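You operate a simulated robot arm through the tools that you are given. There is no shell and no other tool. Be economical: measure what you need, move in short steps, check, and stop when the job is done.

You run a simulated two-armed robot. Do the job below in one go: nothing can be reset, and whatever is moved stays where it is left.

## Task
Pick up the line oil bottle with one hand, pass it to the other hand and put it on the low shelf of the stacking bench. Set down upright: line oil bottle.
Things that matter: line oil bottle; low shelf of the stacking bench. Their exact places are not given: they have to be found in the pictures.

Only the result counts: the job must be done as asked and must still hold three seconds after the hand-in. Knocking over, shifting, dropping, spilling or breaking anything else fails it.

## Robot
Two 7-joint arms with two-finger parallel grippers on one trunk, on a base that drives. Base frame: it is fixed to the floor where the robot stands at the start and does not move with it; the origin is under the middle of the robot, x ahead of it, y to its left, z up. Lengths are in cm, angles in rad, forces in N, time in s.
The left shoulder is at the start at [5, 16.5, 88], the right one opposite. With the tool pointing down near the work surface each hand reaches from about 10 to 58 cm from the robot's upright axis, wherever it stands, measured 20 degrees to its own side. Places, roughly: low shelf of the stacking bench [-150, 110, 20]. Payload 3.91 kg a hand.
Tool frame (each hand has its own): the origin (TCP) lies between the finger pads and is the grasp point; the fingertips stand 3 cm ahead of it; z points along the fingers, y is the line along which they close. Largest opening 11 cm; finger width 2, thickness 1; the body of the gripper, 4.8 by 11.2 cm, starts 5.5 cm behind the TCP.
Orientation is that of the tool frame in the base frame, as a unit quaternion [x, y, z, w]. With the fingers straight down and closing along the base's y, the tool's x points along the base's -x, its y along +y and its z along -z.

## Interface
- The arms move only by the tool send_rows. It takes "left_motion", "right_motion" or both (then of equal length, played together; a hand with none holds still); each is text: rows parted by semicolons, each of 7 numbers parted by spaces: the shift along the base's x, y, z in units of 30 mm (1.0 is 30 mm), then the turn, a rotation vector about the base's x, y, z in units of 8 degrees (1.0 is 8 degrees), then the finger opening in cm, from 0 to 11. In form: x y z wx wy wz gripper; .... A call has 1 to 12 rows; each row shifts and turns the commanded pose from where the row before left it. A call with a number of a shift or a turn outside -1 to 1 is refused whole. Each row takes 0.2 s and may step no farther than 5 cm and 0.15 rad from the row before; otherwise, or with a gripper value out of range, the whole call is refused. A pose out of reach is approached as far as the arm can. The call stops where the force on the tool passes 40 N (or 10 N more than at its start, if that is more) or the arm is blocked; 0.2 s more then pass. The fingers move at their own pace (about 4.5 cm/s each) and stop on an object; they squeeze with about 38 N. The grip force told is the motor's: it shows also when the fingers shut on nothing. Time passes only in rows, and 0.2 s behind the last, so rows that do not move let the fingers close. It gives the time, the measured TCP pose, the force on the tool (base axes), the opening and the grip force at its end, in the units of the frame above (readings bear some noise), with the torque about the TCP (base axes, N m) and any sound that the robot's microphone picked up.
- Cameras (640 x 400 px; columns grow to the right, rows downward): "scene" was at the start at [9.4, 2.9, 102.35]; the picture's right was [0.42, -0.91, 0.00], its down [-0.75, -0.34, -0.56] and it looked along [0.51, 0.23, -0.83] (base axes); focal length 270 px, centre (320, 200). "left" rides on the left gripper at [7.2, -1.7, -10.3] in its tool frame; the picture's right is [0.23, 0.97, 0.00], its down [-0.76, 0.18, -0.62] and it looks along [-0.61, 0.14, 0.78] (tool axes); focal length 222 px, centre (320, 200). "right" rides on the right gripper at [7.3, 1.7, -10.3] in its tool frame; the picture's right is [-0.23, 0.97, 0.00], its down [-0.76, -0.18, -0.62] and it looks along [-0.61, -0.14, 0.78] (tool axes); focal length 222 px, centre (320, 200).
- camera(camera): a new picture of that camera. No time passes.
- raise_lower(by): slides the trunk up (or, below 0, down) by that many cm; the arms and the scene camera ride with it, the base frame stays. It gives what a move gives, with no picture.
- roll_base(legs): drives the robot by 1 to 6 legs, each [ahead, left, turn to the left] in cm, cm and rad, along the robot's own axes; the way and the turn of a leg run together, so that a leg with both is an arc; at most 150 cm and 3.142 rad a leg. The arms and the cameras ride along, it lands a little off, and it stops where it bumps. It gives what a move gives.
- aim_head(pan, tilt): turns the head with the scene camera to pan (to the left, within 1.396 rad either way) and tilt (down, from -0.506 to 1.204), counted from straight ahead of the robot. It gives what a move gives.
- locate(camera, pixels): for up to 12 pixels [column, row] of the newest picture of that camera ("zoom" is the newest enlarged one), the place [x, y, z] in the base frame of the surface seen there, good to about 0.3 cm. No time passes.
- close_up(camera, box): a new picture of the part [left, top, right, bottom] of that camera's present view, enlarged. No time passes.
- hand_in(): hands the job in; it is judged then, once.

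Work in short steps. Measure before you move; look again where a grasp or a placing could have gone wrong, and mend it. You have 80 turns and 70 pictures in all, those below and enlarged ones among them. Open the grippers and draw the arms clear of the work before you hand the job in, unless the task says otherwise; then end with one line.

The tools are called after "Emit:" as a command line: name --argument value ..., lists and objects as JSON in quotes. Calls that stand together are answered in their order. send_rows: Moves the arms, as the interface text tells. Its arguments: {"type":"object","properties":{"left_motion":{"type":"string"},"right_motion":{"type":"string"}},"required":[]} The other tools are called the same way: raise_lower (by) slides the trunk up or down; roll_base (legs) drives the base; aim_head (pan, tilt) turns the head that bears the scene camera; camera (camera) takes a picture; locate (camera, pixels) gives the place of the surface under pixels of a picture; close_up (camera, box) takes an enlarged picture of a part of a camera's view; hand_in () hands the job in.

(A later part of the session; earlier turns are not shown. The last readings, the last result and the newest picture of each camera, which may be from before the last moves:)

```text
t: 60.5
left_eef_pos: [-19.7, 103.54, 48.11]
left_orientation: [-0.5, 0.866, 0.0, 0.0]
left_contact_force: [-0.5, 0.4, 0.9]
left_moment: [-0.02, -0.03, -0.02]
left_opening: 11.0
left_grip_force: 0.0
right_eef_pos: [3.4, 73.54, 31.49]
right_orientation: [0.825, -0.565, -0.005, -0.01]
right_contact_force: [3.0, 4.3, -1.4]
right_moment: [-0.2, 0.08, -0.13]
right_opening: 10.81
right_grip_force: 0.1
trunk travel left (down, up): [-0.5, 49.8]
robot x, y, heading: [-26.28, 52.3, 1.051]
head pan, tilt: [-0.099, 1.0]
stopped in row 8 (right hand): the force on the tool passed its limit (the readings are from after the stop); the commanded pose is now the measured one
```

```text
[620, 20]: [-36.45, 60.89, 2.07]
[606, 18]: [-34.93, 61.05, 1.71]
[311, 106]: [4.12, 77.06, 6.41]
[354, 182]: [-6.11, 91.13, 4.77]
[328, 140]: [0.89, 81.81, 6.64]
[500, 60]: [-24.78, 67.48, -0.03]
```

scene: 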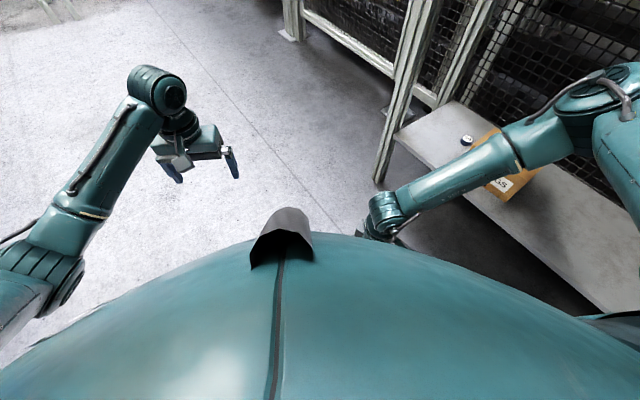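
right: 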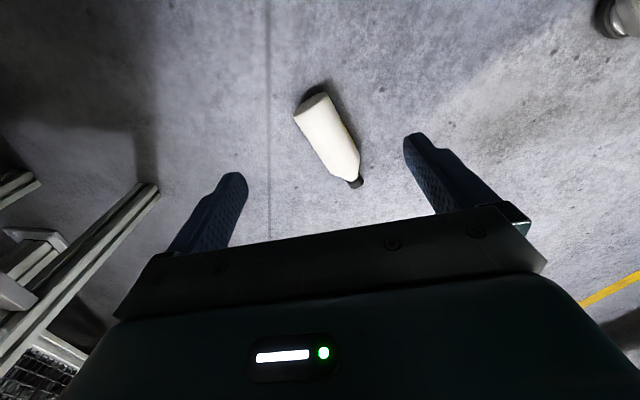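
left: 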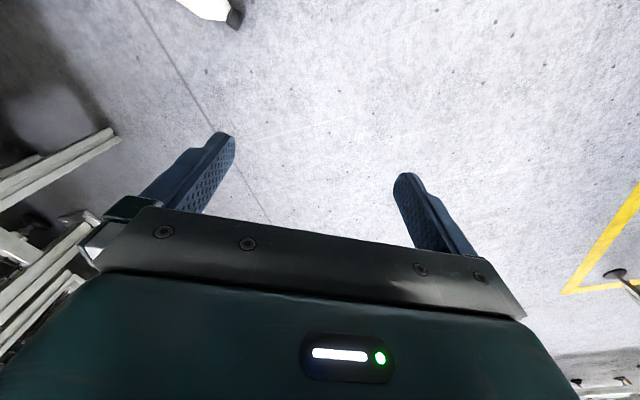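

The chest is slim (radius ~13) and wheels small, so the cause is unclear. I back the hand off slightly forward and up, and read the force.

Emit:
send_rows --right_motion "0.3 0.5 0.3 0 0 0 11;0 0 0.5 0 0 0 11;0 0 0 0 0 0 11"

Emit:
aim_head --pan -0.7 --tilt 1.2

Emit:
camera --camera "scene"

```text
t: 61.3
left_eef_pos: [-19.68, 103.67, 48.2]
left_orientation: [-0.5, 0.866, 0.0, 0.0]
left_contact_force: [1.0, -0.5, -0.2]
left_moment: [0.03, -0.01, 0.02]
left_opening: 11.0
left_grip_force: 0.0
right_eef_pos: [4.15, 74.88, 33.88]
right_orientation: [0.825, -0.565, -0.005, -0.009]
right_contact_force: [-0.5, -0.4, -0.6]
right_moment: [0.01, 0.0, -0.01]
right_opening: 11.02
right_grip_force: 0.0
trunk travel left (down, up): [-0.5, 49.8]
robot x, y, heading: [-26.65, 51.96, 1.043]
head pan, tilt: [-0.099, 1.0]
```

```text
t: 62.3
left_eef_pos: [-19.7, 103.57, 48.15]
left_orientation: [-0.5, 0.866, 0.0, -0.001]
left_contact_force: [0.6, 0.0, -0.4]
left_moment: [0.01, -0.03, -0.01]
left_opening: 11.0
left_grip_force: 0.0
right_eef_pos: [4.16, 74.97, 33.83]
right_orientation: [0.825, -0.565, -0.005, -0.009]
right_contact_force: [-0.1, 0.0, 0.2]
right_moment: [0.01, 0.03, -0.01]
right_opening: 11.0
right_grip_force: 0.1
trunk travel left (down, up): [-0.5, 49.8]
robot x, y, heading: [-26.61, 51.81, 1.042]
head pan, tilt: [-0.7, 1.201]
```

```text
37 pictures are left
```

scene: 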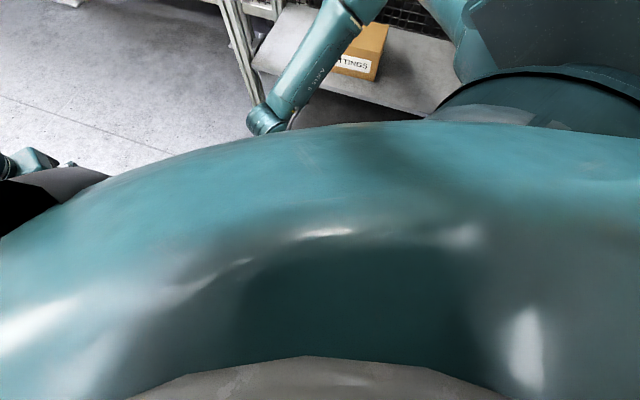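

Moving away cleared the force, so the finger likely met the robot's own base front. I turn the left hand to let its camera see the base and the bottle.

Emit:
send_rows --left_motion "0.3 0 0.3 0 0 -1 11;0.3 0 0.3 0 0 -1 11;0.3 0 0.3 0 0 -1 11;0.3 0 0.3 0 0 -1 11;0.3 0 0 0 0 -1 11;0.3 0 0 0 0 -1 11;0 0 0 0 0 -1 11;0 0 0 0 0 -1 11;0 0 0 0 0 -1 11;0 0 0 0 0 -1 11;0 0 0 0 0 -1 11;0 0 0 0 0 -1 11"

Emit:
camera --camera "left"

```text
t: 64.9
left_eef_pos: [-14.42, 103.74, 51.71]
left_orientation: [0.311, 0.95, 0.0, 0.0]
left_contact_force: [-0.2, -0.2, 0.1]
left_moment: [0.03, 0.03, -0.02]
left_opening: 11.0
left_grip_force: 0.1
right_eef_pos: [4.17, 74.95, 33.74]
right_orientation: [0.825, -0.564, -0.005, -0.008]
right_contact_force: [0.8, 0.6, 0.0]
right_moment: [0.0, 0.01, -0.03]
right_opening: 11.01
right_grip_force: 0.0
trunk travel left (down, up): [-0.5, 49.8]
robot x, y, heading: [-26.47, 52.24, 1.045]
head pan, tilt: [-0.7, 1.201]
```

```text
36 pictures are left
```

left: 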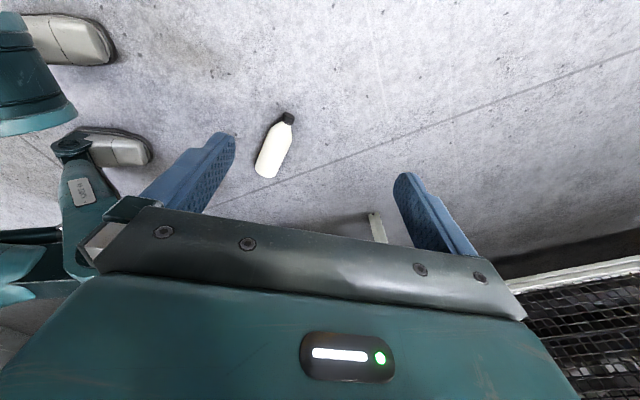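

The base has two low outrigger feet at (90,40) and (125,150). I measure them.

Emit:
locate --camera "left" --pixels '[[110, 40], [60, 40], [148, 150], [110, 150], [40, 110], [20, 60], [80, 190], [70, 145], [100, 130], [85, 20]]'

```text
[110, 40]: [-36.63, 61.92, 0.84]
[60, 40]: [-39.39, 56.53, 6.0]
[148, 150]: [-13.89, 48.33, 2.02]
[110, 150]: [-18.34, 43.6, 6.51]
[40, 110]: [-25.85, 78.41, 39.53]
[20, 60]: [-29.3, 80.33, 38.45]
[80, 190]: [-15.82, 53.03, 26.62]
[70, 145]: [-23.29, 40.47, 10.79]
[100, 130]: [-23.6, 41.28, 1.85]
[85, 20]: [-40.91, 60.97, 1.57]
```

The feet are short (ahead ≤3 cm), but a teal body part lies around (-26,78,39). I turn the left hand a bit more to see what it is.

Emit:
send_rows --left_motion "0.5 0 0 0 0 -1 11;0.5 0 0 0 0 -1 11;0.5 0 0 0 0 -1 11;0.5 0 0 0 0 -1 11;0.5 0 0 0 0 -1 11"

Emit:
camera --camera "left"

```text
t: 66.1
left_eef_pos: [-6.93, 103.68, 51.8]
left_orientation: [0.617, 0.787, 0.0, 0.0]
left_contact_force: [-0.7, 0.5, -0.7]
left_moment: [0.0, 0.0, 0.0]
left_opening: 11.01
left_grip_force: 0.1
right_eef_pos: [4.12, 75.05, 33.92]
right_orientation: [0.825, -0.565, -0.005, -0.009]
right_contact_force: [0.4, 0.0, 0.6]
right_moment: [-0.03, 0.01, 0.01]
right_opening: 11.02
right_grip_force: 0.0
trunk travel left (down, up): [-0.5, 49.8]
robot x, y, heading: [-26.57, 52.54, 1.049]
head pan, tilt: [-0.7, 1.201]
```

```text
35 pictures are left
```

left: 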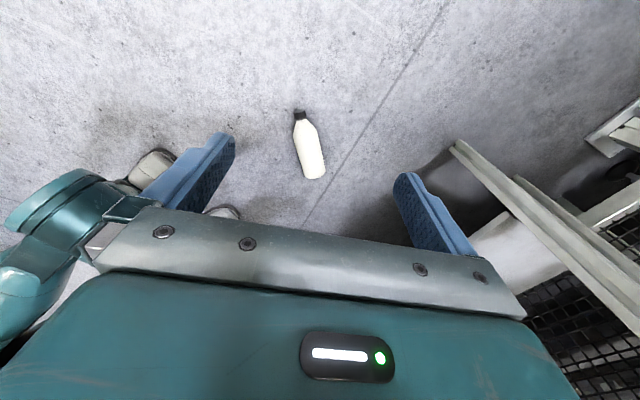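

I measure the teal part at left again from this view.

Emit:
locate --camera "left" --pixels '[[50, 190], [90, 185], [110, 205], [30, 240], [75, 230], [155, 160], [225, 212], [20, 290]]'

```text
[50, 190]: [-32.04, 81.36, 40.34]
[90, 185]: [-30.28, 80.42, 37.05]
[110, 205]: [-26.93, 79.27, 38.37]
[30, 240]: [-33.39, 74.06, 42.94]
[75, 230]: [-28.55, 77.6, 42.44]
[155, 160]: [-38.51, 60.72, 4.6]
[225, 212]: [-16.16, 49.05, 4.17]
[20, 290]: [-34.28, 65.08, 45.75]
```

That lump (robot frame ahead 7–22, |side| ~17, z 37–46) likely has a twin on the right, which the hand touched. I'll pick at the robot's right side instead, near (ahead 18, right 36); I first bring the right hand there around the lump.

Emit:
send_rows --right_motion "0.917 -0.528 0 0 0 0 11;0.917 -0.528 0 0 0 0 11;0.917 -0.528 0 0 0 0 11;0.917 -0.528 0 0 0 0 11;0.917 -0.528 0 0 0 0 11;0.917 -0.528 0 0 0 0 11;-0.378 -0.872 0 0 0 0 11;-0.378 -0.872 0 0 0 0 11;-0.378 -0.872 0 0 0 0 11;-0.378 -0.872 0 0 0 0 11;-0.378 -0.872 0 0 0 0 11;-0.378 -0.872 0 0 0 0 11"

Emit:
send_rows --right_motion "0 0 -0.9 0 0 0 11;0 0 -0.9 0 0 0 11;0 0 -0.9 0 0 0 11;0 0 -0.9 0 0 0 11;0 0 -0.9 0 0 0 11;0 0 -0.9 0 0 0 11;0 0 -0.9 0 0 0 11;0 0 -0.9 0 0 0 11;0 0 -0.9 0 0 0 11;0 0 -0.9 0 0 0 11"

Emit:
camera --camera "right"

```text
t: 68.7
left_eef_pos: [-6.85, 103.66, 51.69]
left_orientation: [0.616, 0.788, 0.0, 0.0]
left_contact_force: [-0.1, 0.3, -1.0]
left_moment: [0.03, 0.0, 0.02]
left_opening: 11.0
left_grip_force: 0.0
right_eef_pos: [13.78, 49.67, 33.74]
right_orientation: [0.825, -0.566, -0.005, -0.009]
right_contact_force: [0.1, 0.3, -0.4]
right_moment: [0.0, -0.01, -0.03]
right_opening: 11.01
right_grip_force: 0.0
trunk travel left (down, up): [-0.5, 49.8]
robot x, y, heading: [-26.45, 52.27, 1.046]
head pan, tilt: [-0.7, 1.201]
```

```text
t: 70.9
left_eef_pos: [-6.81, 103.64, 51.8]
left_orientation: [0.615, 0.788, 0.0, 0.0]
left_contact_force: [-0.5, 0.1, 0.0]
left_moment: [-0.02, 0.03, 0.0]
left_opening: 10.99
left_grip_force: 0.1
right_eef_pos: [13.95, 49.81, 6.96]
right_orientation: [0.825, -0.564, -0.005, -0.009]
right_contact_force: [-1.2, 0.5, 0.1]
right_moment: [0.0, 0.02, 0.02]
right_opening: 11.0
right_grip_force: 0.0
trunk travel left (down, up): [-0.5, 49.8]
robot x, y, heading: [-26.38, 52.43, 1.048]
head pan, tilt: [-0.7, 1.201]
```

```text
34 pictures are left
```

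right: 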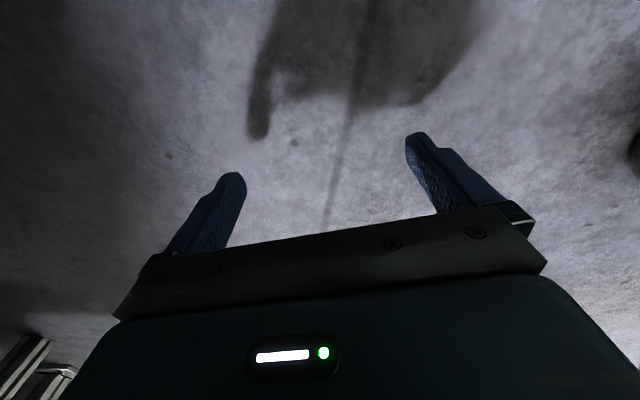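

It reached z≈7 here without complaint. I test z≈4.5.

Emit:
send_rows --right_motion "0 0 -0.41 0 0 0 11;0 0 -0.41 0 0 0 11;0 0 0 0 0 0 11"

```text
t: 71.7
left_eef_pos: [-6.83, 103.67, 51.63]
left_orientation: [0.616, 0.788, 0.0, -0.001]
left_contact_force: [0.4, 0.2, -0.9]
left_moment: [0.01, 0.03, 0.03]
left_opening: 11.01
left_grip_force: 0.0
right_eef_pos: [13.84, 49.81, 4.37]
right_orientation: [0.825, -0.566, -0.005, -0.009]
right_contact_force: [0.8, 0.4, 0.2]
right_moment: [0.02, -0.02, 0.0]
right_opening: 11.01
right_grip_force: 0.1
trunk travel left (down, up): [-0.5, 49.8]
robot x, y, heading: [-26.45, 52.32, 1.048]
head pan, tilt: [-0.7, 1.201]
```

Floor height is reachable here. I lift the hand to z≈31, then drive so the bottle's grasp point comes under it.

Emit:
send_rows --right_motion "0 0 0.9 0 0 0 11;0 0 0.9 0 0 0 11;0 0 0.9 0 0 0.4 11;0 0 0.9 0 0 0.4 11;0 0 0.9 0 0 0.4 11;0 0 0.9 0 0 0.4 11;0 0 0.9 0 0 0.4 11;0 0 0.9 0 0 0 11;0 0 0.9 0 0 0 11;0 0 0.9 0 0 0 11"

Emit:
roll_base --legs '[[21, 26.3, 0]]'

Emit:
camera --camera "right"

```text
t: 73.9
left_eef_pos: [-6.78, 103.62, 51.81]
left_orientation: [0.616, 0.788, 0.0, 0.0]
left_contact_force: [0.4, -0.6, 0.3]
left_moment: [-0.02, 0.01, 0.01]
left_opening: 10.99
left_grip_force: 0.0
right_eef_pos: [13.81, 49.64, 31.51]
right_orientation: [0.895, -0.446, -0.006, -0.007]
right_contact_force: [0.0, 0.1, 0.6]
right_moment: [0.0, 0.02, 0.01]
right_opening: 10.98
right_grip_force: 0.0
trunk travel left (down, up): [-0.5, 49.8]
robot x, y, heading: [-26.09, 52.23, 1.045]
head pan, tilt: [-0.7, 1.201]
```

```text
t: 76.1
left_eef_pos: [-19.08, 134.87, 51.72]
left_orientation: [0.615, 0.789, -0.001, 0.0]
left_contact_force: [0.0, -0.8, 0.5]
left_moment: [0.0, 0.02, -0.01]
left_opening: 11.0
left_grip_force: 0.0
right_eef_pos: [1.54, 81.01, 31.57]
right_orientation: [0.896, -0.445, -0.007, -0.008]
right_contact_force: [0.4, -0.1, 0.2]
right_moment: [0.01, 0.01, 0.0]
right_opening: 11.02
right_grip_force: 0.2
trunk travel left (down, up): [-0.5, 49.8]
robot x, y, heading: [-38.56, 83.93, 1.048]
head pan, tilt: [-0.7, 1.201]
```

```text
33 pictures are left
```

right: 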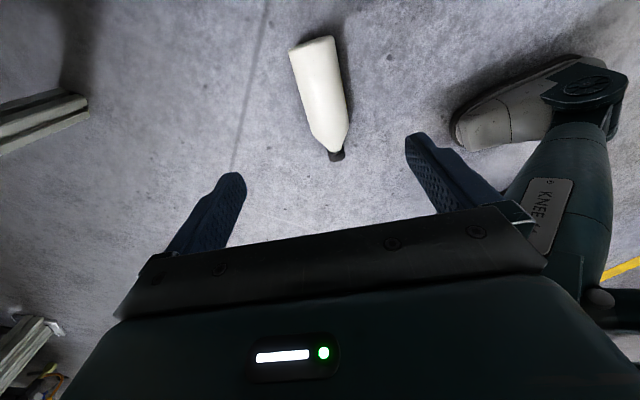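

The lump is the robot's knee, near the finger on the picture's right. I check its clearance and the bottle's place once more.

Emit:
locate --camera "right" --pixels '[[520, 190], [535, 150], [550, 215], [480, 130], [455, 130], [590, 260], [312, 42], [318, 75], [326, 115], [337, 155], [298, 75], [341, 75]]'

```text
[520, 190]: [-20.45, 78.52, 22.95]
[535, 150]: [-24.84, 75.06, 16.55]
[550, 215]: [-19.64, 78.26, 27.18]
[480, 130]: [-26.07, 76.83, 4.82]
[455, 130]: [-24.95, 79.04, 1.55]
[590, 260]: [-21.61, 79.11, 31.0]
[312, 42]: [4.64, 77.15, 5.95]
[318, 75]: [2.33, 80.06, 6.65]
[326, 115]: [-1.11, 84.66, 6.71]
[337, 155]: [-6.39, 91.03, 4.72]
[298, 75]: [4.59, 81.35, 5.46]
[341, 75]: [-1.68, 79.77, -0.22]
```

The shin is 15 cm away and the axis agrees. I descend 27 cm to z≈4.5 in a straight line.

Emit:
send_rows --right_motion "0 0 -0.95 0 0 0 11;0 0 -0.95 0 0 0 11;0 0 -0.95 0 0 0 11;0 0 -0.95 0 0 0 11;0 0 -0.95 0 0 0 11;0 0 -0.95 0 0 0 11;0 0 -0.95 0 0 0 11;0 0 -0.9 0 0 0 11;0 0 -0.8 0 0 0 11;0 0 -0.65 0 0 0 11;0 0 0 0 0 0 11"

Emit:
camera --camera "right"

```text
t: 78.5
left_eef_pos: [-19.17, 134.88, 51.76]
left_orientation: [0.615, 0.789, -0.001, 0.001]
left_contact_force: [-0.1, 0.5, 0.2]
left_moment: [0.01, 0.0, 0.02]
left_opening: 11.0
left_grip_force: 0.2
right_eef_pos: [1.48, 81.01, 4.43]
right_orientation: [0.896, -0.444, -0.007, -0.008]
right_contact_force: [-0.1, -0.3, 0.6]
right_moment: [0.0, 0.0, -0.02]
right_opening: 11.0
right_grip_force: 0.1
trunk travel left (down, up): [-0.5, 49.8]
robot x, y, heading: [-39.19, 83.26, 1.054]
head pan, tilt: [-0.7, 1.201]
```

```text
32 pictures are left
```

right: 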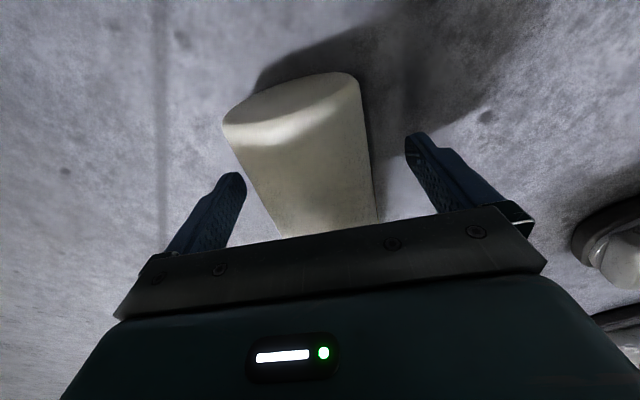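

The bottle's body is between the open fingers near its base end. I close.

Emit:
send_rows --right_motion "0 0 0 0 0 0 8;0 0 0 0 0 0 6.5;0 0 0 0 0 0 5;0 0 0 0 0 0 3;0 0 0 0 0 0 0;0 0 0 0 0 0 0;0 0 0 0 0 0 0"

Emit:
camera --camera "right"

```text
t: 80.1
left_eef_pos: [-19.18, 134.89, 51.74]
left_orientation: [0.616, 0.788, -0.001, 0.0]
left_contact_force: [0.1, 0.1, -0.5]
left_moment: [-0.03, 0.03, 0.02]
left_opening: 10.98
left_grip_force: 0.0
right_eef_pos: [1.56, 80.95, 4.5]
right_orientation: [0.896, -0.445, -0.005, -0.007]
right_contact_force: [2.8, 1.8, 1.7]
right_moment: [0.02, -0.15, -0.05]
right_opening: 6.69
right_grip_force: 37.6
trunk travel left (down, up): [-0.5, 49.8]
robot x, y, heading: [-38.5, 84.08, 1.047]
head pan, tilt: [-0.7, 1.201]
```

```text
31 pictures are left
```

right: 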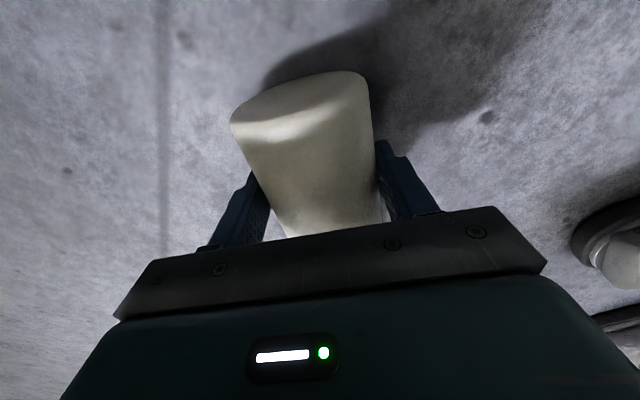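

Gripped at 6.69 cm with 38 N. I lift 27 cm and check the grip stays constant.

Emit:
send_rows --right_motion "0 0 0.3 0 0 0 0;0 0 0.5 0 0 0 0;0 0 0.8 0 0 0 0;0 0 0.9 0 0 0 0;0 0 0.9 0 0 0 0;0 0 0.9 0 0 0 0;0 0 0.9 0 0 0 0;0 0 0.9 0 0 0 0;0 0 0.9 0 0 0 0;0 0 0.9 0 0 0 0;0 0 0.9 0 0 0 0;0 0 0 0 0 0 0"

Emit:
raise_lower --by 15

Emit:
camera --camera "right"

```text
t: 82.7
left_eef_pos: [-19.28, 134.97, 51.77]
left_orientation: [0.615, 0.788, 0.0, 0.0]
left_contact_force: [1.1, -0.1, -0.2]
left_moment: [-0.01, -0.03, 0.01]
left_opening: 11.0
left_grip_force: 0.1
right_eef_pos: [1.56, 81.02, 30.87]
right_orientation: [0.895, -0.446, -0.006, -0.007]
right_contact_force: [-0.3, -0.6, -5.2]
right_moment: [-0.1, -0.09, 0.03]
right_opening: 6.66
right_grip_force: 38.2
trunk travel left (down, up): [-0.5, 49.8]
robot x, y, heading: [-38.65, 83.64, 1.046]
head pan, tilt: [-0.7, 1.201]
```

```text
t: 84.5
left_eef_pos: [-19.28, 134.92, 66.78]
left_orientation: [0.615, 0.788, 0.0, 0.0]
left_contact_force: [0.1, 1.2, 0.5]
left_moment: [-0.01, -0.02, -0.02]
left_opening: 11.0
left_grip_force: 0.0
right_eef_pos: [1.69, 80.99, 45.86]
right_orientation: [0.896, -0.445, -0.006, -0.008]
right_contact_force: [0.7, 0.0, -4.4]
right_moment: [-0.16, -0.09, -0.01]
right_opening: 6.64
right_grip_force: 37.9
trunk travel left (down, up): [-15.5, 34.8]
robot x, y, heading: [-38.78, 84.09, 1.044]
head pan, tilt: [-0.7, 1.201]
```

```text
30 pictures are left
```

right: 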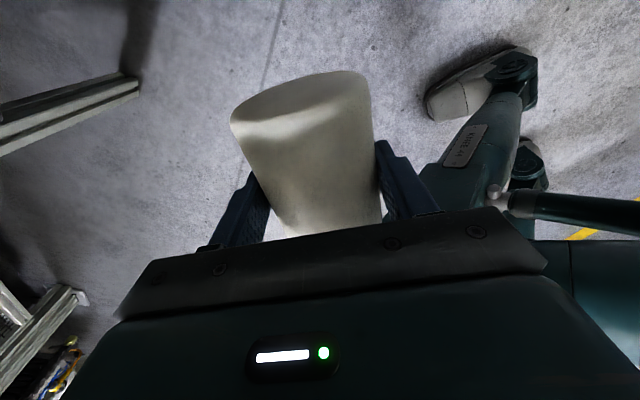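

The bottle is firmly held (6.64 cm, ~5 N). I bring the right hand to the front (z≈58) and move the left hand to its side, turned for a 45° inward approach.

Emit:
send_rows --right_motion "-0.3 0.814 0.333 0 0 0 0;-0.3 0.814 0.333 0 0 0 0;-0.3 0.814 0.333 0 0 0 0;-0.3 0.814 0.333 0 0 0 0;-0.3 0.814 0.333 0 0 0 0;-0.3 0.814 0.333 0 0 0 0;-0.3 0.814 0.333 0 0 0 0;-0.3 0.814 0.333 0 0 0 0;-0.3 0.814 0.333 0 0 0 0;-0.3 0.814 0.333 0 0 0 0;-0.3 0.814 0.333 0 0 0 0;-0.3 0.814 0.333 0 0 0 0" --left_motion "-0.89 -0.1 0 0 0 0.95 11;-0.89 -0.1 0 0 0 0.95 11;-0.89 -0.1 0 0 0 0.95 11;-0.89 -0.1 0 0 0 0.95 11;-0.89 -0.1 0 0 0 0.95 11;-0.89 -0.1 0 0 0 0.95 11;-0.89 -0.1 0 0 0 0.95 11;-0.89 -0.1 0 0 0 0.95 11;-0.89 -0.1 0 0 0 0.95 11;-0.89 -0.1 0 0 0 0.95 11;-0.89 -0.1 0 0 0 0.95 11;-0.89 -0.1 0 0 0 0.95 11"

Emit:
aim_head --pan 0 --tilt 0.7

Emit:
camera --camera "scene"

```text
t: 87.0
left_eef_pos: [-51.32, 131.33, 66.68]
left_orientation: [-0.135, 0.991, 0.0, 0.0]
left_contact_force: [-0.2, -1.1, -0.7]
left_moment: [0.0, 0.01, -0.02]
left_opening: 10.99
left_grip_force: 0.1
right_eef_pos: [-9.21, 110.31, 57.79]
right_orientation: [0.896, -0.444, -0.006, -0.007]
right_contact_force: [-0.1, -0.2, -4.9]
right_moment: [-0.09, -0.09, 0.0]
right_opening: 6.62
right_grip_force: 38.2
trunk travel left (down, up): [-15.5, 34.8]
robot x, y, heading: [-38.32, 83.57, 1.049]
head pan, tilt: [-0.7, 1.201]
```

```text
t: 88.1
left_eef_pos: [-51.21, 131.29, 66.65]
left_orientation: [-0.132, 0.991, 0.0, 0.001]
left_contact_force: [-0.1, 1.1, -0.4]
left_moment: [0.02, 0.01, 0.0]
left_opening: 10.99
left_grip_force: 0.2
right_eef_pos: [-9.17, 110.28, 57.72]
right_orientation: [0.896, -0.444, -0.007, -0.006]
right_contact_force: [0.4, -0.6, -5.7]
right_moment: [-0.14, -0.06, -0.01]
right_opening: 6.65
right_grip_force: 38.1
trunk travel left (down, up): [-15.5, 34.8]
robot x, y, heading: [-38.46, 83.39, 1.052]
head pan, tilt: [0.0, 0.7]
```

```text
29 pictures are left
```

scene: 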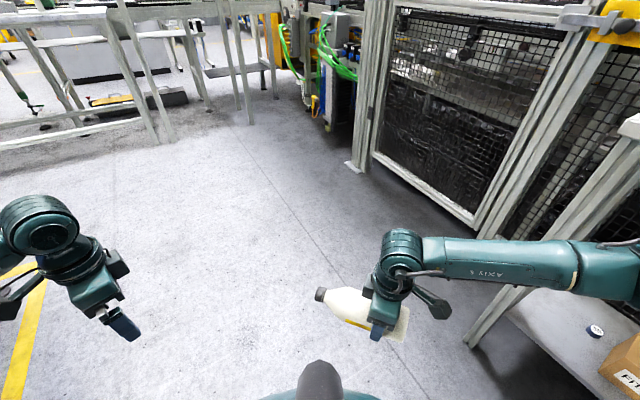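

The bottle is held with the cap to the left. I now pitch the right hand 90° so the bottle stands upright, and the left hand 75° so its fingers point inward.

Emit:
send_rows --right_motion "0 0 0 0.747 0.567 0 0;0 0 0 0.747 0.567 0 0;0 0 0 0.747 0.567 0 0;0 0 0 0.747 0.567 0 0;0 0 0 0.747 0.567 0 0;0 0 0 0.747 0.567 0 0;0 0 0 0.747 0.567 0 0;0 0 0 0.747 0.567 0 0;0 0 0 0.747 0.567 0 0;0 0 0 0.747 0.567 0 0;0 0 0 0.747 0.567 0 0;0 0 0 0.747 0.567 0 0" --left_motion "0 0 0 0.206 -0.754 0 11;0 0 0 0.206 -0.754 0 11;0 0 0 0.206 -0.754 0 11;0 0 0 0.206 -0.754 0 11;0 0 0 0.206 -0.754 0 11;0 0 0 0.206 -0.754 0 11;0 0 0 0.206 -0.754 0 11;0 0 0 0.206 -0.754 0 11;0 0 0 0.206 -0.754 0 11;0 0 0 0.206 -0.754 0 11;0 0 0 0.206 -0.754 0 11;0 0 0 0.206 -0.754 0 11"

Emit:
camera --camera "scene"

```text
t: 90.7
left_eef_pos: [-52.09, 130.72, 68.41]
left_orientation: [-0.105, 0.787, 0.08, 0.603]
left_contact_force: [-0.4, 0.8, -0.1]
left_moment: [-0.01, 0.02, 0.01]
left_opening: 11.0
left_grip_force: 0.1
left hand out of reach, approached as far as the arm can: row 12
right_eef_pos: [-9.19, 110.28, 57.84]
right_orientation: [-0.626, 0.314, 0.638, 0.32]
right_contact_force: [-0.1, -0.4, -5.0]
right_moment: [-0.06, -0.05, 0.01]
right_opening: 6.65
right_grip_force: 38.2
trunk travel left (down, up): [-15.5, 34.8]
robot x, y, heading: [-38.22, 83.3, 1.053]
head pan, tilt: [0.0, 0.7]
```

```text
28 pictures are left
```

scene: 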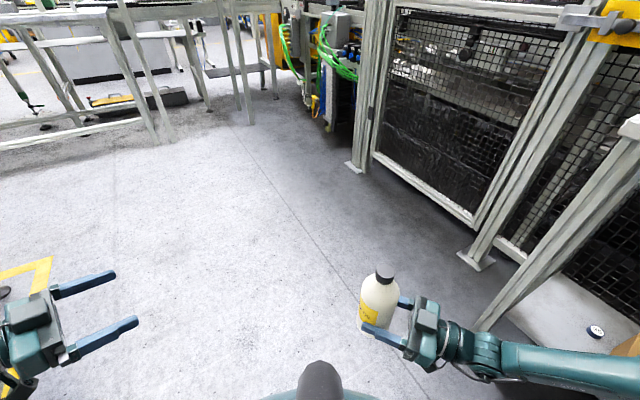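

The bottle is upright in the right hand. I measure its body and cap for tilt and for the left hand's target.

Emit:
close_up --camera "scene" --box '[320, 250, 448, 370]'

Emit:
locate --camera "scene" --pixels '[[384, 270], [380, 285], [379, 295], [375, 312], [371, 324], [361, 300], [396, 300], [365, 285], [395, 288]]'

```text
3.33 times, centred on (384, 310) of scene
```

zoom: 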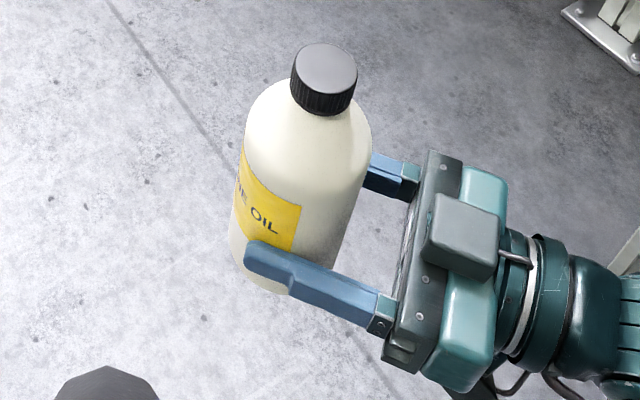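

```text
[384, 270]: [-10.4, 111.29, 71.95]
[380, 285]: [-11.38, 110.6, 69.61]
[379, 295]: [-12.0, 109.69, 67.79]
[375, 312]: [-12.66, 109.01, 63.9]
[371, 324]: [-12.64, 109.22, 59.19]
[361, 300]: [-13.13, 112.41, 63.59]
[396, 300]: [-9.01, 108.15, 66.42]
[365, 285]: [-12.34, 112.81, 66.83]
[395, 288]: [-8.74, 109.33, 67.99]
```

The bottle axis is near (-10, 111.2), base z≈53, nearly upright. I shift the right hand 11.7 cm outward for room and bring the left hand to a start point ~15 cm short of the bottle.

Emit:
send_rows --right_motion "-0.005 0.65 0 0 0 0 0;-0.005 0.65 0 0 0 0 0;-0.005 0.65 0 0 0 0 0;-0.005 0.65 0 0 0 0 0;-0.005 0.65 0 0 0 0 0;-0.005 0.65 0 0 0 0 0;0 0 0 0 0 0 0;0 0 0 0 0 0 0;0 0 0 0 0 0 0;0 0 0 0 0 0 0;0 0 0 0 0 0 0;0 0 0 0 0 0 0" --left_motion "0.761 -0.326 -0.136 0 0 0 11;0.761 -0.326 -0.136 0 0 0 11;0.761 -0.326 -0.136 0 0 0 11;0.761 -0.326 -0.136 0 0 0 11;0.761 -0.326 -0.136 0 0 0 11;0.761 -0.326 -0.136 0 0 0 11;0.761 -0.326 -0.136 0 0 0 11;0.761 -0.326 -0.136 0 0 0 11;0.761 -0.326 -0.136 0 0 0 11;0.761 -0.326 -0.136 0 0 0 11;0.761 -0.326 -0.136 0 0 0 11;0.761 -0.326 -0.136 0 0 0 11"

Emit:
camera --camera "scene"

Emit:
camera --camera "left"

```text
t: 93.3
left_eef_pos: [-41.86, 121.25, 74.2]
left_orientation: [-0.104, 0.786, 0.08, 0.604]
left_contact_force: [-0.8, -0.3, 0.5]
left_moment: [0.03, 0.0, -0.01]
left_opening: 10.99
left_grip_force: 0.0
left hand out of reach, approached as far as the arm can: row 1, 2, 3, 4, 5, 6, 7, 8, 9, 10, 11, 12
right_eef_pos: [-9.22, 121.87, 57.87]
right_orientation: [-0.626, 0.314, 0.638, 0.32]
right_contact_force: [-0.8, -0.1, -4.6]
right_moment: [-0.04, -0.03, 0.03]
right_opening: 6.64
right_grip_force: 38.1
trunk travel left (down, up): [-15.5, 34.8]
robot x, y, heading: [-38.54, 83.33, 1.055]
head pan, tilt: [0.0, 0.7]
```

```text
26 pictures are left
```

scene: 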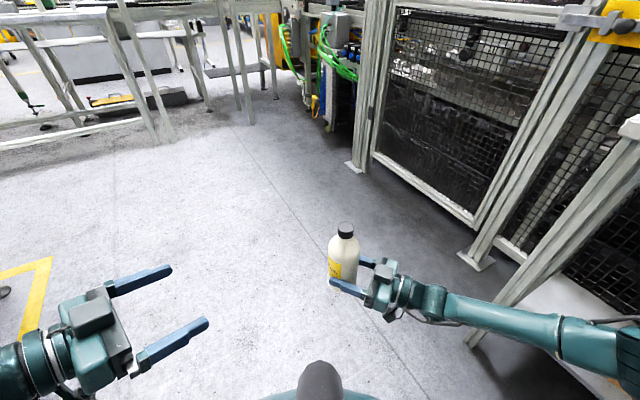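

```text
25 pictures are left
```

left: 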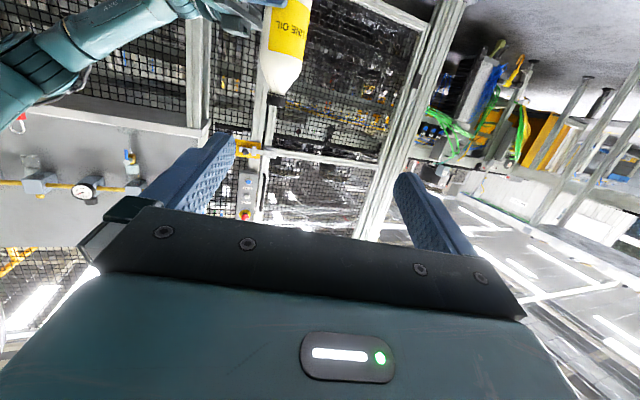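

The left arm is too folded there. I turn the left fingers 22° more to the right, like the right hand's mirror, and move the bottle 8 cm toward the left so the posture suits both arms.

Emit:
send_rows --right_motion "-0.288 0.167 0 0 0 0 0;-0.288 0.167 0 0 0 0 0;-0.288 0.167 0 0 0 0 0;-0.288 0.167 0 0 0 0 0;-0.288 0.167 0 0 0 0 0;-0.288 0.167 0 0 0 0 0;-0.288 0.167 0 0 0 0 0;-0.288 0.167 0 0 0 0 0;0 0 0 0 0 0 0" --left_motion "0 0.62 0 0 0 -0.6 11;0 0.62 0 0 0 -0.6 11;0 0.62 0 0 0 -0.6 11;0 0.62 0 0 0 -0.6 11;0.66 0 -0.713 0 0 -0.35 11;0.66 0 -0.713 0 0 0 11;0.66 0 -0.713 0 0 0 11;0.66 0 -0.713 0 0 0 11;0.66 0 -0.713 0 0 0 11"

Emit:
camera --camera "scene"

```text
t: 95.3
left_eef_pos: [-41.69, 124.27, 73.81]
left_orientation: [0.047, 0.792, -0.035, 0.607]
left_contact_force: [-0.1, 0.2, -0.2]
left_moment: [0.0, 0.01, -0.02]
left_opening: 11.02
left_grip_force: 0.0
left hand out of reach, approached as far as the arm can: row 4, 5, 6, 7, 8, 9
right_eef_pos: [-16.21, 126.04, 57.86]
right_orientation: [-0.626, 0.314, 0.638, 0.32]
right_contact_force: [-0.5, 0.2, -4.4]
right_moment: [-0.02, -0.06, -0.01]
right_opening: 6.65
right_grip_force: 37.8
trunk travel left (down, up): [-15.5, 34.8]
robot x, y, heading: [-38.65, 83.94, 1.053]
head pan, tilt: [0.0, 0.7]
```

```text
24 pictures are left
```

scene: 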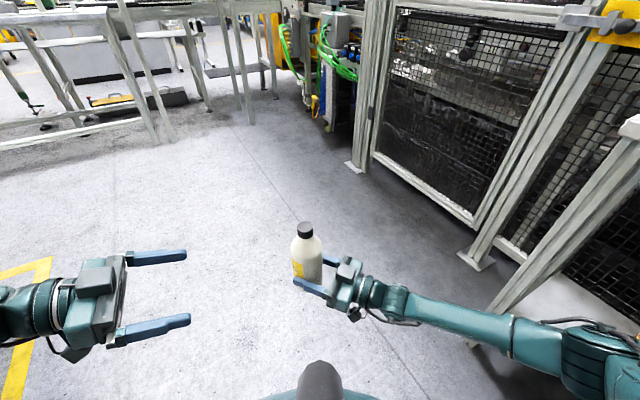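

The left arm is caught at a wrist limit. I unpitch it by 48°, move it to the start point, and will pitch it up again there.

Emit:
send_rows --left_motion "0 0 0 0.118 0.99 0 11;0 0 0 0.118 0.99 0 11;0 0 0 0.118 0.99 0 11;0 0 0 0.118 0.99 0 11;0 0 0 0.118 0.99 0 11;0 0 0 0.118 0.99 0 11;0.48 0.25 -0.4 0 0 0 11;0.48 0.25 -0.4 0 0 0 11;0.48 0.25 -0.4 0 0 0 11;0.48 0.25 -0.4 0 0 0 11;0.48 0.25 -0.4 0 0 0 11;0.48 0.25 -0.4 0 0 0 11"

Emit:
send_rows --left_motion "0 0 0 -0.118 -0.99 0 11;0 0 0 -0.118 -0.99 0 11;0 0 0 -0.118 -0.99 0 11;0 0 0 -0.118 -0.99 0 11;0 0 0 -0.118 -0.99 0 11;0 0 0 -0.118 -0.99 0 11"

Emit:
camera --camera "scene"

```text
t: 97.9
left_eef_pos: [-32.95, 128.87, 66.76]
left_orientation: [0.056, 0.971, -0.012, 0.234]
left_contact_force: [-0.4, -0.3, -0.1]
left_moment: [0.0, 0.02, -0.03]
left_opening: 11.0
left_grip_force: 0.2
right_eef_pos: [-16.07, 126.06, 57.69]
right_orientation: [-0.626, 0.315, 0.638, 0.32]
right_contact_force: [0.0, 0.3, -5.4]
right_moment: [-0.03, -0.05, 0.01]
right_opening: 6.66
right_grip_force: 37.7
trunk travel left (down, up): [-15.5, 34.8]
robot x, y, heading: [-38.97, 83.8, 1.051]
head pan, tilt: [0.0, 0.7]
```

```text
t: 99.3
left_eef_pos: [-32.99, 128.91, 66.67]
left_orientation: [0.046, 0.791, -0.035, 0.609]
left_contact_force: [-0.2, -0.9, 0.1]
left_moment: [-0.01, 0.01, 0.03]
left_opening: 11.01
left_grip_force: 0.1
right_eef_pos: [-16.11, 125.93, 57.77]
right_orientation: [-0.625, 0.314, 0.638, 0.321]
right_contact_force: [-0.6, 0.6, -4.9]
right_moment: [-0.06, -0.02, 0.02]
right_opening: 6.65
right_grip_force: 37.8
trunk travel left (down, up): [-15.5, 34.8]
robot x, y, heading: [-38.88, 83.7, 1.05]
head pan, tilt: [0.0, 0.7]
```

```text
23 pictures are left
```

scene: 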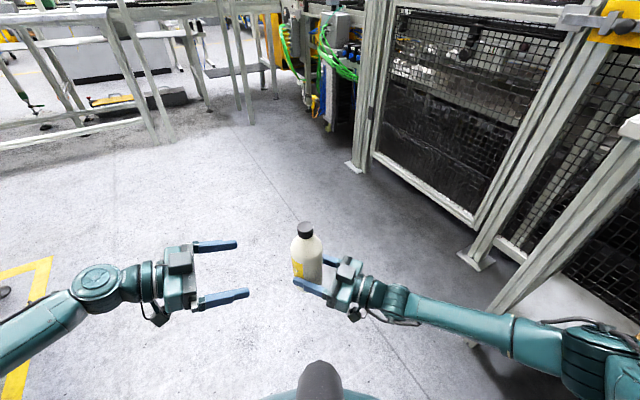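

It works: left fingers point at the bottle from (-33,128.9,66.7). I measure the bottle and fingertips.

Emit:
close_up --camera "scene" --box '[180, 200, 372, 320]'

Emit:
locate --camera "scene" --pixels '[[306, 226], [305, 235], [307, 248], [308, 262], [293, 250], [321, 250], [235, 244], [246, 292]]'

```text
3.33 times, centred on (276, 260) of scene
```

zoom: 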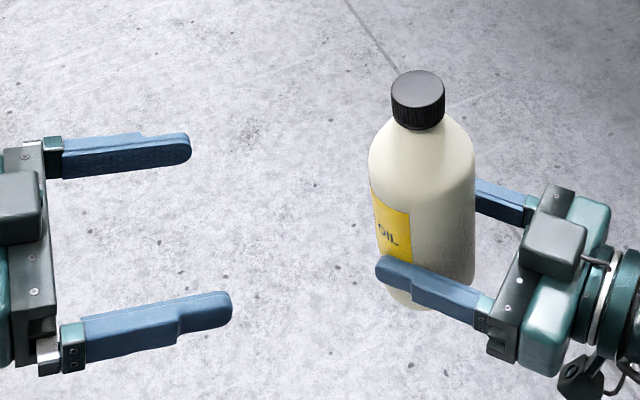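

```text
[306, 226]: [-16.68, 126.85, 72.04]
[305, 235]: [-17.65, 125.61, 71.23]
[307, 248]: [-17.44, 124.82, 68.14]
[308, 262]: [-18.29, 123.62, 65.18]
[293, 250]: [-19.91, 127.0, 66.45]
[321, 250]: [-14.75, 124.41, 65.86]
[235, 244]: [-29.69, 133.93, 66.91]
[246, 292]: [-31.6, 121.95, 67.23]
```

The bottle axis is at about (-16.8,126.8). I check the small box on top of the right gripper for clearance against the left finger.

Emit:
locate --camera "zoom" --pixels '[[550, 235], [528, 255], [580, 240], [555, 195], [505, 310], [495, 345], [400, 270], [385, 262], [485, 190]]'

```text
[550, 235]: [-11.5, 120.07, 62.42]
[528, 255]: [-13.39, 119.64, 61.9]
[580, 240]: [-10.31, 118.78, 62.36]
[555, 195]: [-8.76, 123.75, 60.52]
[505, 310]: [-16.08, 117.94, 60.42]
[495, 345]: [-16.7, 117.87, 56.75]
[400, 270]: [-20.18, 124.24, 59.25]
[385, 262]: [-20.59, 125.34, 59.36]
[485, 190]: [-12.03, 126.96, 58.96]
```

Clear if the left hand opens only 9 cm and grips at z≈64.2. I lower slightly and slide the left fingers around the bottle.

Emit:
send_rows --left_motion "0 0 -0.42 0 0 0 9;0 0 -0.42 0 0 0 9;0.8 -0.1 0 0 0 0 9;0.8 -0.1 0 0 0 0 9;0.8 -0.1 0 0 0 0 9;0.8 -0.1 0 0 0 0 9;0.8 -0.1 0 0 0 0 9;0.6 -0.08 0 0 0 0 9;0.57 -0.08 0 0 0 0 9;0 0 0 0 0 0 9"

Emit:
close_up --camera "scene" --box '[210, 190, 402, 310]'

```text
t: 101.5
left_eef_pos: [-17.43, 126.87, 64.19]
left_orientation: [0.047, 0.792, -0.037, 0.608]
left_contact_force: [-0.7, 0.4, -0.1]
left_moment: [0.03, 0.01, 0.01]
left_opening: 9.03
left_grip_force: 0.1
right_eef_pos: [-16.06, 126.16, 57.78]
right_orientation: [-0.626, 0.314, 0.638, 0.32]
right_contact_force: [-0.2, -0.3, -5.4]
right_moment: [-0.07, -0.02, -0.03]
right_opening: 6.65
right_grip_force: 38.3
trunk travel left (down, up): [-15.5, 34.8]
robot x, y, heading: [-38.75, 83.73, 1.049]
head pan, tilt: [0.0, 0.7]
```

```text
3.33 times, centred on (306, 250) of scene
```

zoom: 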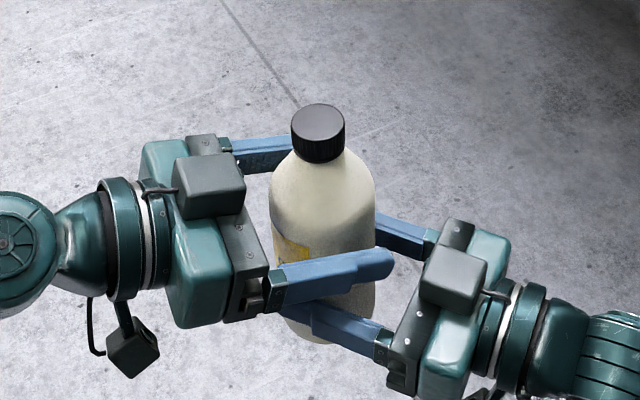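

The left fingers surround the body with no contact. I close the left hand while the right keeps holding.

Emit:
send_rows --left_motion "0 0 0 0 0 0 7.5;0 0 0 0 0 0 6;0 0 0 0 0 0 4;0 0 0 0 0 0 0;0 0 0 0 0 0 0;0 0 0 0 0 0 0"

Emit:
close_up --camera "scene" --box '[210, 190, 402, 310]'

```text
t: 102.9
left_eef_pos: [-17.37, 126.98, 64.16]
left_orientation: [0.046, 0.792, -0.034, 0.608]
left_contact_force: [4.4, 17.2, 0.2]
left_moment: [0.04, -0.05, 0.29]
left_opening: 6.65
left_grip_force: 38.1
right_eef_pos: [-16.26, 125.89, 57.81]
right_orientation: [-0.627, 0.313, 0.638, 0.318]
right_contact_force: [-4.0, -17.0, -1.3]
right_moment: [1.04, -0.14, -0.08]
right_opening: 6.66
right_grip_force: 37.6
trunk travel left (down, up): [-15.5, 34.8]
robot x, y, heading: [-39.14, 83.3, 1.051]
head pan, tilt: [0.0, 0.7]
```

```text
3.33 times, centred on (306, 250) of scene
```

zoom: 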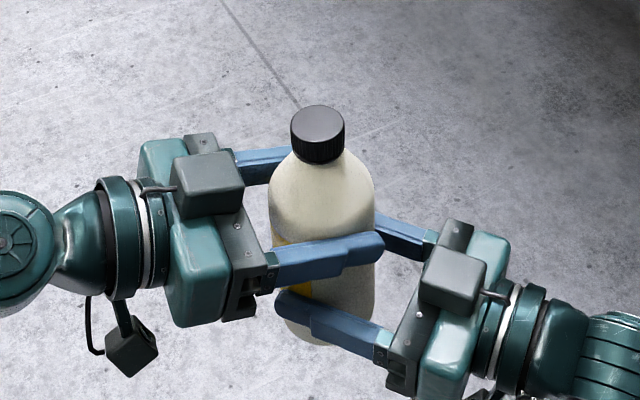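

Both hands hold at 6.65 cm, with some sideways strain. I relieve it by 3 mm on the left, then open the right hand and withdraw it along its fingers.

Emit:
send_rows --left_motion "0.02 0.1 0 0 0 0 0;0 0 0 0 0 0 0;0 0 0 0 0 0 0;0 0 0 0 0 0 0;0 0 0 0 0 0 0;0 0 0 0 0 0 0;0 0 0 0 0 0 0;0 0 0 0 0 0 0;0 0 0 0 0 0 0;0 0 0 0 0 0 0;0 0 0 0 0 0 0" --right_motion "0 0 0 0 0 0 0;0 0 0 0 0 0 6.8;0 0 0 0 0 0 8;0 0 0 0 0 0 9;0 0 0 0 0 0 9;0.3 -0.4 0 0 0 0 9;0.5 -0.66 0 0 0 0 9;0.5 -0.66 0 0 0 0 9;0.5 -0.66 0 0 0 0 9;0.5 -0.66 0 0 0 0 9;0.5 -0.66 0 0 0 0 9"

Emit:
camera --camera "scene"

```text
t: 105.3
left_eef_pos: [-17.31, 127.19, 64.14]
left_orientation: [0.047, 0.792, -0.036, 0.608]
left_contact_force: [0.4, 0.1, -0.6]
left_moment: [-0.02, 0.05, 0.0]
left_opening: 6.65
left_grip_force: 37.8
right_eef_pos: [-7.74, 114.95, 57.94]
right_orientation: [-0.626, 0.313, 0.638, 0.319]
right_contact_force: [-0.2, -0.2, 0.5]
right_moment: [0.01, 0.01, 0.01]
right_opening: 9.02
right_grip_force: 0.1
trunk travel left (down, up): [-15.5, 34.8]
robot x, y, heading: [-39.05, 83.62, 1.05]
head pan, tilt: [0.0, 0.7]
```

```text
19 pictures are left
```

scene: 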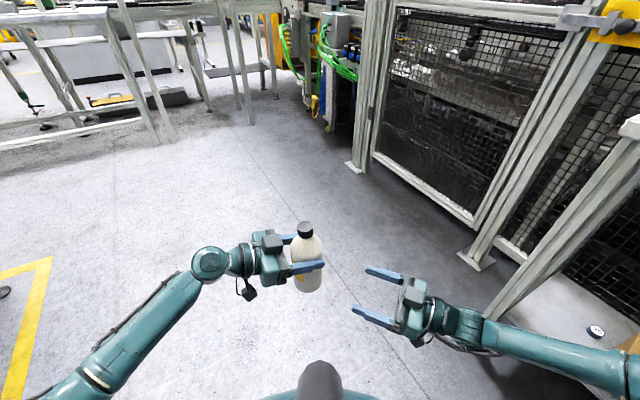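

The left hand alone now holds the bottle upright. I draw the right hand back, then turn to face the stacking bench and slide across to y≈115.

Emit:
send_rows --right_motion "0.4 -0.9 0 0 0 0 9;0.4 -0.9 0 0 0 0 9;0.4 -0.9 0 0 0 0 9;0.4 -0.9 0 0 0 0 9;0.4 -0.9 0 0 0 0 9;0.4 -0.9 0 0 0 0 9"

Emit:
roll_base --legs '[[0, 0, 1.045], [0, 0, 1.045], [0, -31.7, 0]]'

Emit:
aim_head --pan 0 --tilt 0.65

Emit:
camera --camera "scene"

```text
t: 106.7
left_eef_pos: [-17.27, 127.17, 64.07]
left_orientation: [0.046, 0.792, -0.035, 0.607]
left_contact_force: [-0.1, -0.3, -0.2]
left_moment: [-0.04, -0.01, 0.02]
left_opening: 6.64
left_grip_force: 37.8
right_eef_pos: [-0.54, 98.69, 57.79]
right_orientation: [-0.626, 0.313, 0.639, 0.32]
right_contact_force: [0.2, -1.0, 0.8]
right_moment: [0.0, 0.02, 0.0]
right_opening: 9.0
right_grip_force: 0.0
trunk travel left (down, up): [-15.5, 34.8]
robot x, y, heading: [-38.68, 83.83, 1.049]
head pan, tilt: [0.0, 0.7]
```

```text
t: 114.1
left_eef_pos: [-87.02, 111.96, 64.17]
left_orientation: [0.661, -0.438, -0.508, -0.337]
left_contact_force: [0.7, 0.9, -0.6]
left_moment: [-0.02, 0.01, 0.01]
left_opening: 6.63
left_grip_force: 38.1
right_eef_pos: [-70.58, 140.65, 57.84]
right_orientation: [-0.587, -0.383, 0.598, -0.39]
right_contact_force: [-0.2, 0.0, 0.6]
right_moment: [0.02, -0.03, -0.01]
right_opening: 9.0
right_grip_force: 0.0
trunk travel left (down, up): [-15.5, 34.8]
robot x, y, heading: [-38.75, 115.07, 3.133]
head pan, tilt: [0.0, 0.7]
```

```text
t: 114.8
left_eef_pos: [-86.99, 112.0, 64.19]
left_orientation: [0.662, -0.438, -0.507, -0.336]
left_contact_force: [-0.4, 0.6, -0.9]
left_moment: [-0.04, -0.02, -0.01]
left_opening: 6.64
left_grip_force: 37.8
right_eef_pos: [-70.6, 140.79, 57.85]
right_orientation: [-0.586, -0.383, 0.597, -0.391]
right_contact_force: [0.3, 0.7, 0.4]
right_moment: [0.02, -0.01, -0.04]
right_opening: 9.01
right_grip_force: 0.0
trunk travel left (down, up): [-15.5, 34.8]
robot x, y, heading: [-38.56, 115.02, 3.138]
head pan, tilt: [0.0, 0.649]
```

```text
18 pictures are left
```

scene: 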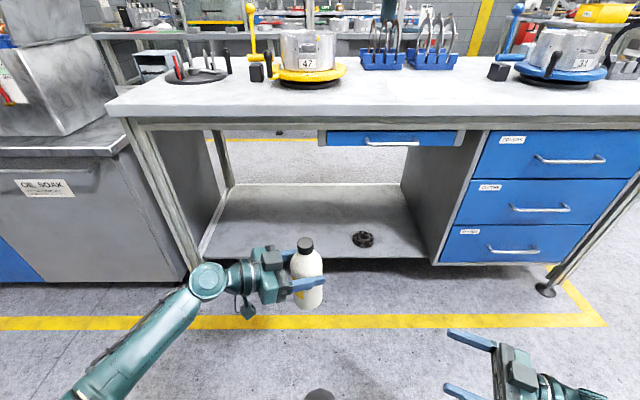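

The bench is in full view: shelf between legs and drawers, black ring at (362,239). I measure the shelf, ring, overhanging drawer, leg and cabinet.

Emit:
locate --camera "scene" --pixels '[[230, 256], [400, 256], [240, 190], [380, 190], [362, 239], [350, 245], [300, 215], [390, 140], [165, 215], [60, 220], [230, 112], [440, 262]]'

Emit:
close_up --camera "scene" --box '[190, 215, 382, 335]'

```text
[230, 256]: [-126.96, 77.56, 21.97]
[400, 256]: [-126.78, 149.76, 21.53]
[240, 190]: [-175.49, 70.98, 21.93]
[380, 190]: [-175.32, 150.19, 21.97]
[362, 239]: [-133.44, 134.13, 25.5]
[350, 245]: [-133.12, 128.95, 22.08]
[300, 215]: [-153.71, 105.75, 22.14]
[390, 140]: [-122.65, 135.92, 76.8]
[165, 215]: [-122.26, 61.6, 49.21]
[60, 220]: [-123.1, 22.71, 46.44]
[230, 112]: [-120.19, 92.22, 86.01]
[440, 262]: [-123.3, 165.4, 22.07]
```

```text
3.33 times, centred on (286, 275) of scene
```

zoom: 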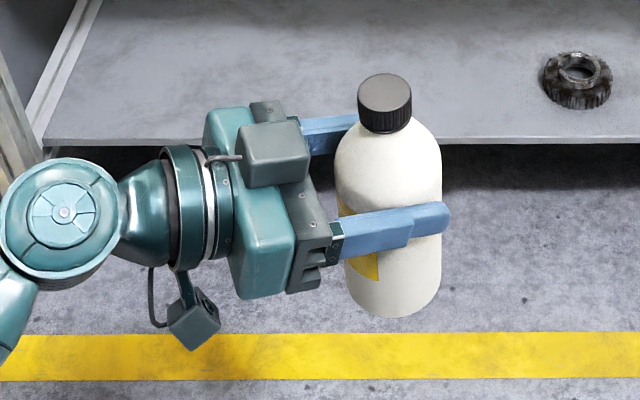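

Shelf top is z≈22, front edge x≈-126, ring at y≈134; target is (-140, 116). I pull the right hand well back, lower the trunk 15 cm, and verify the bottle's position.

Emit:
send_rows --right_motion "0.9 0.9 0 0 0 0 9;0.9 0.9 0 0 0 0 9;0.9 0.9 0 0 0 0 9;0.9 0.9 0 0 0 0 9;0.9 0.9 0 0 0 0 9"

Emit:
raise_lower --by -15

Emit:
close_up --camera "scene" --box '[190, 215, 382, 335]'

Emit:
locate --camera "zoom" --pixels '[[385, 90], [385, 150], [385, 190], [390, 260], [395, 310], [340, 170], [440, 180], [430, 300], [350, 290]]'

```text
t: 116.0
left_eef_pos: [-87.1, 112.05, 64.02]
left_orientation: [0.661, -0.439, -0.507, -0.337]
left_contact_force: [-0.6, -0.2, 0.3]
left_moment: [-0.03, -0.02, -0.01]
left_opening: 6.64
left_grip_force: 38.4
right_eef_pos: [-57.18, 154.16, 57.94]
right_orientation: [-0.586, -0.383, 0.599, -0.39]
right_contact_force: [-0.4, 0.5, -0.9]
right_moment: [-0.03, 0.02, 0.03]
right_opening: 8.99
right_grip_force: 0.1
trunk travel left (down, up): [-15.5, 34.8]
robot x, y, heading: [-38.67, 114.93, 3.136]
head pan, tilt: [0.0, 0.649]
```

```text
t: 117.7
left_eef_pos: [-87.05, 112.0, 48.97]
left_orientation: [0.661, -0.439, -0.507, -0.337]
left_contact_force: [1.0, 0.3, 0.4]
left_moment: [0.02, 0.01, -0.01]
left_opening: 6.63
left_grip_force: 38.2
right_eef_pos: [-57.01, 154.21, 42.76]
right_orientation: [-0.586, -0.383, 0.598, -0.391]
right_contact_force: [-0.4, 0.0, 0.6]
right_moment: [-0.01, 0.0, -0.01]
right_opening: 9.02
right_grip_force: 0.1
trunk travel left (down, up): [-0.5, 49.8]
robot x, y, heading: [-38.38, 115.3, 3.14]
head pan, tilt: [0.0, 0.649]
```

```text
3.33 times, centred on (286, 275) of scene
```

zoom: 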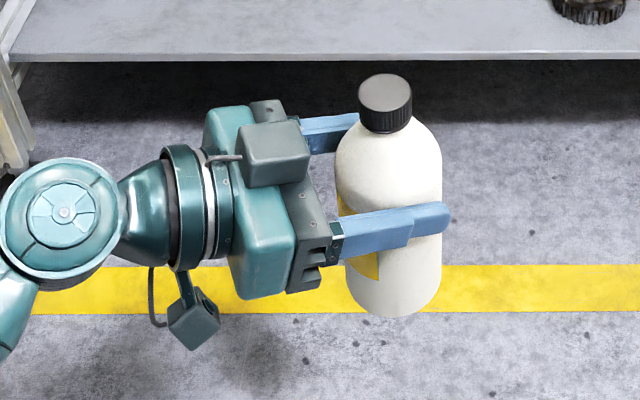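

```text
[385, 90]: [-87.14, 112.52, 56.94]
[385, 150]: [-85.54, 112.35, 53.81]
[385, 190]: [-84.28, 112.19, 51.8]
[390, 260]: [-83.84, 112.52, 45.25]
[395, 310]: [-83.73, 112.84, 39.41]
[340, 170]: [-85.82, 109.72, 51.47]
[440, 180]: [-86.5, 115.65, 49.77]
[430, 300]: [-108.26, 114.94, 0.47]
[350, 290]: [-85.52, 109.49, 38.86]
```

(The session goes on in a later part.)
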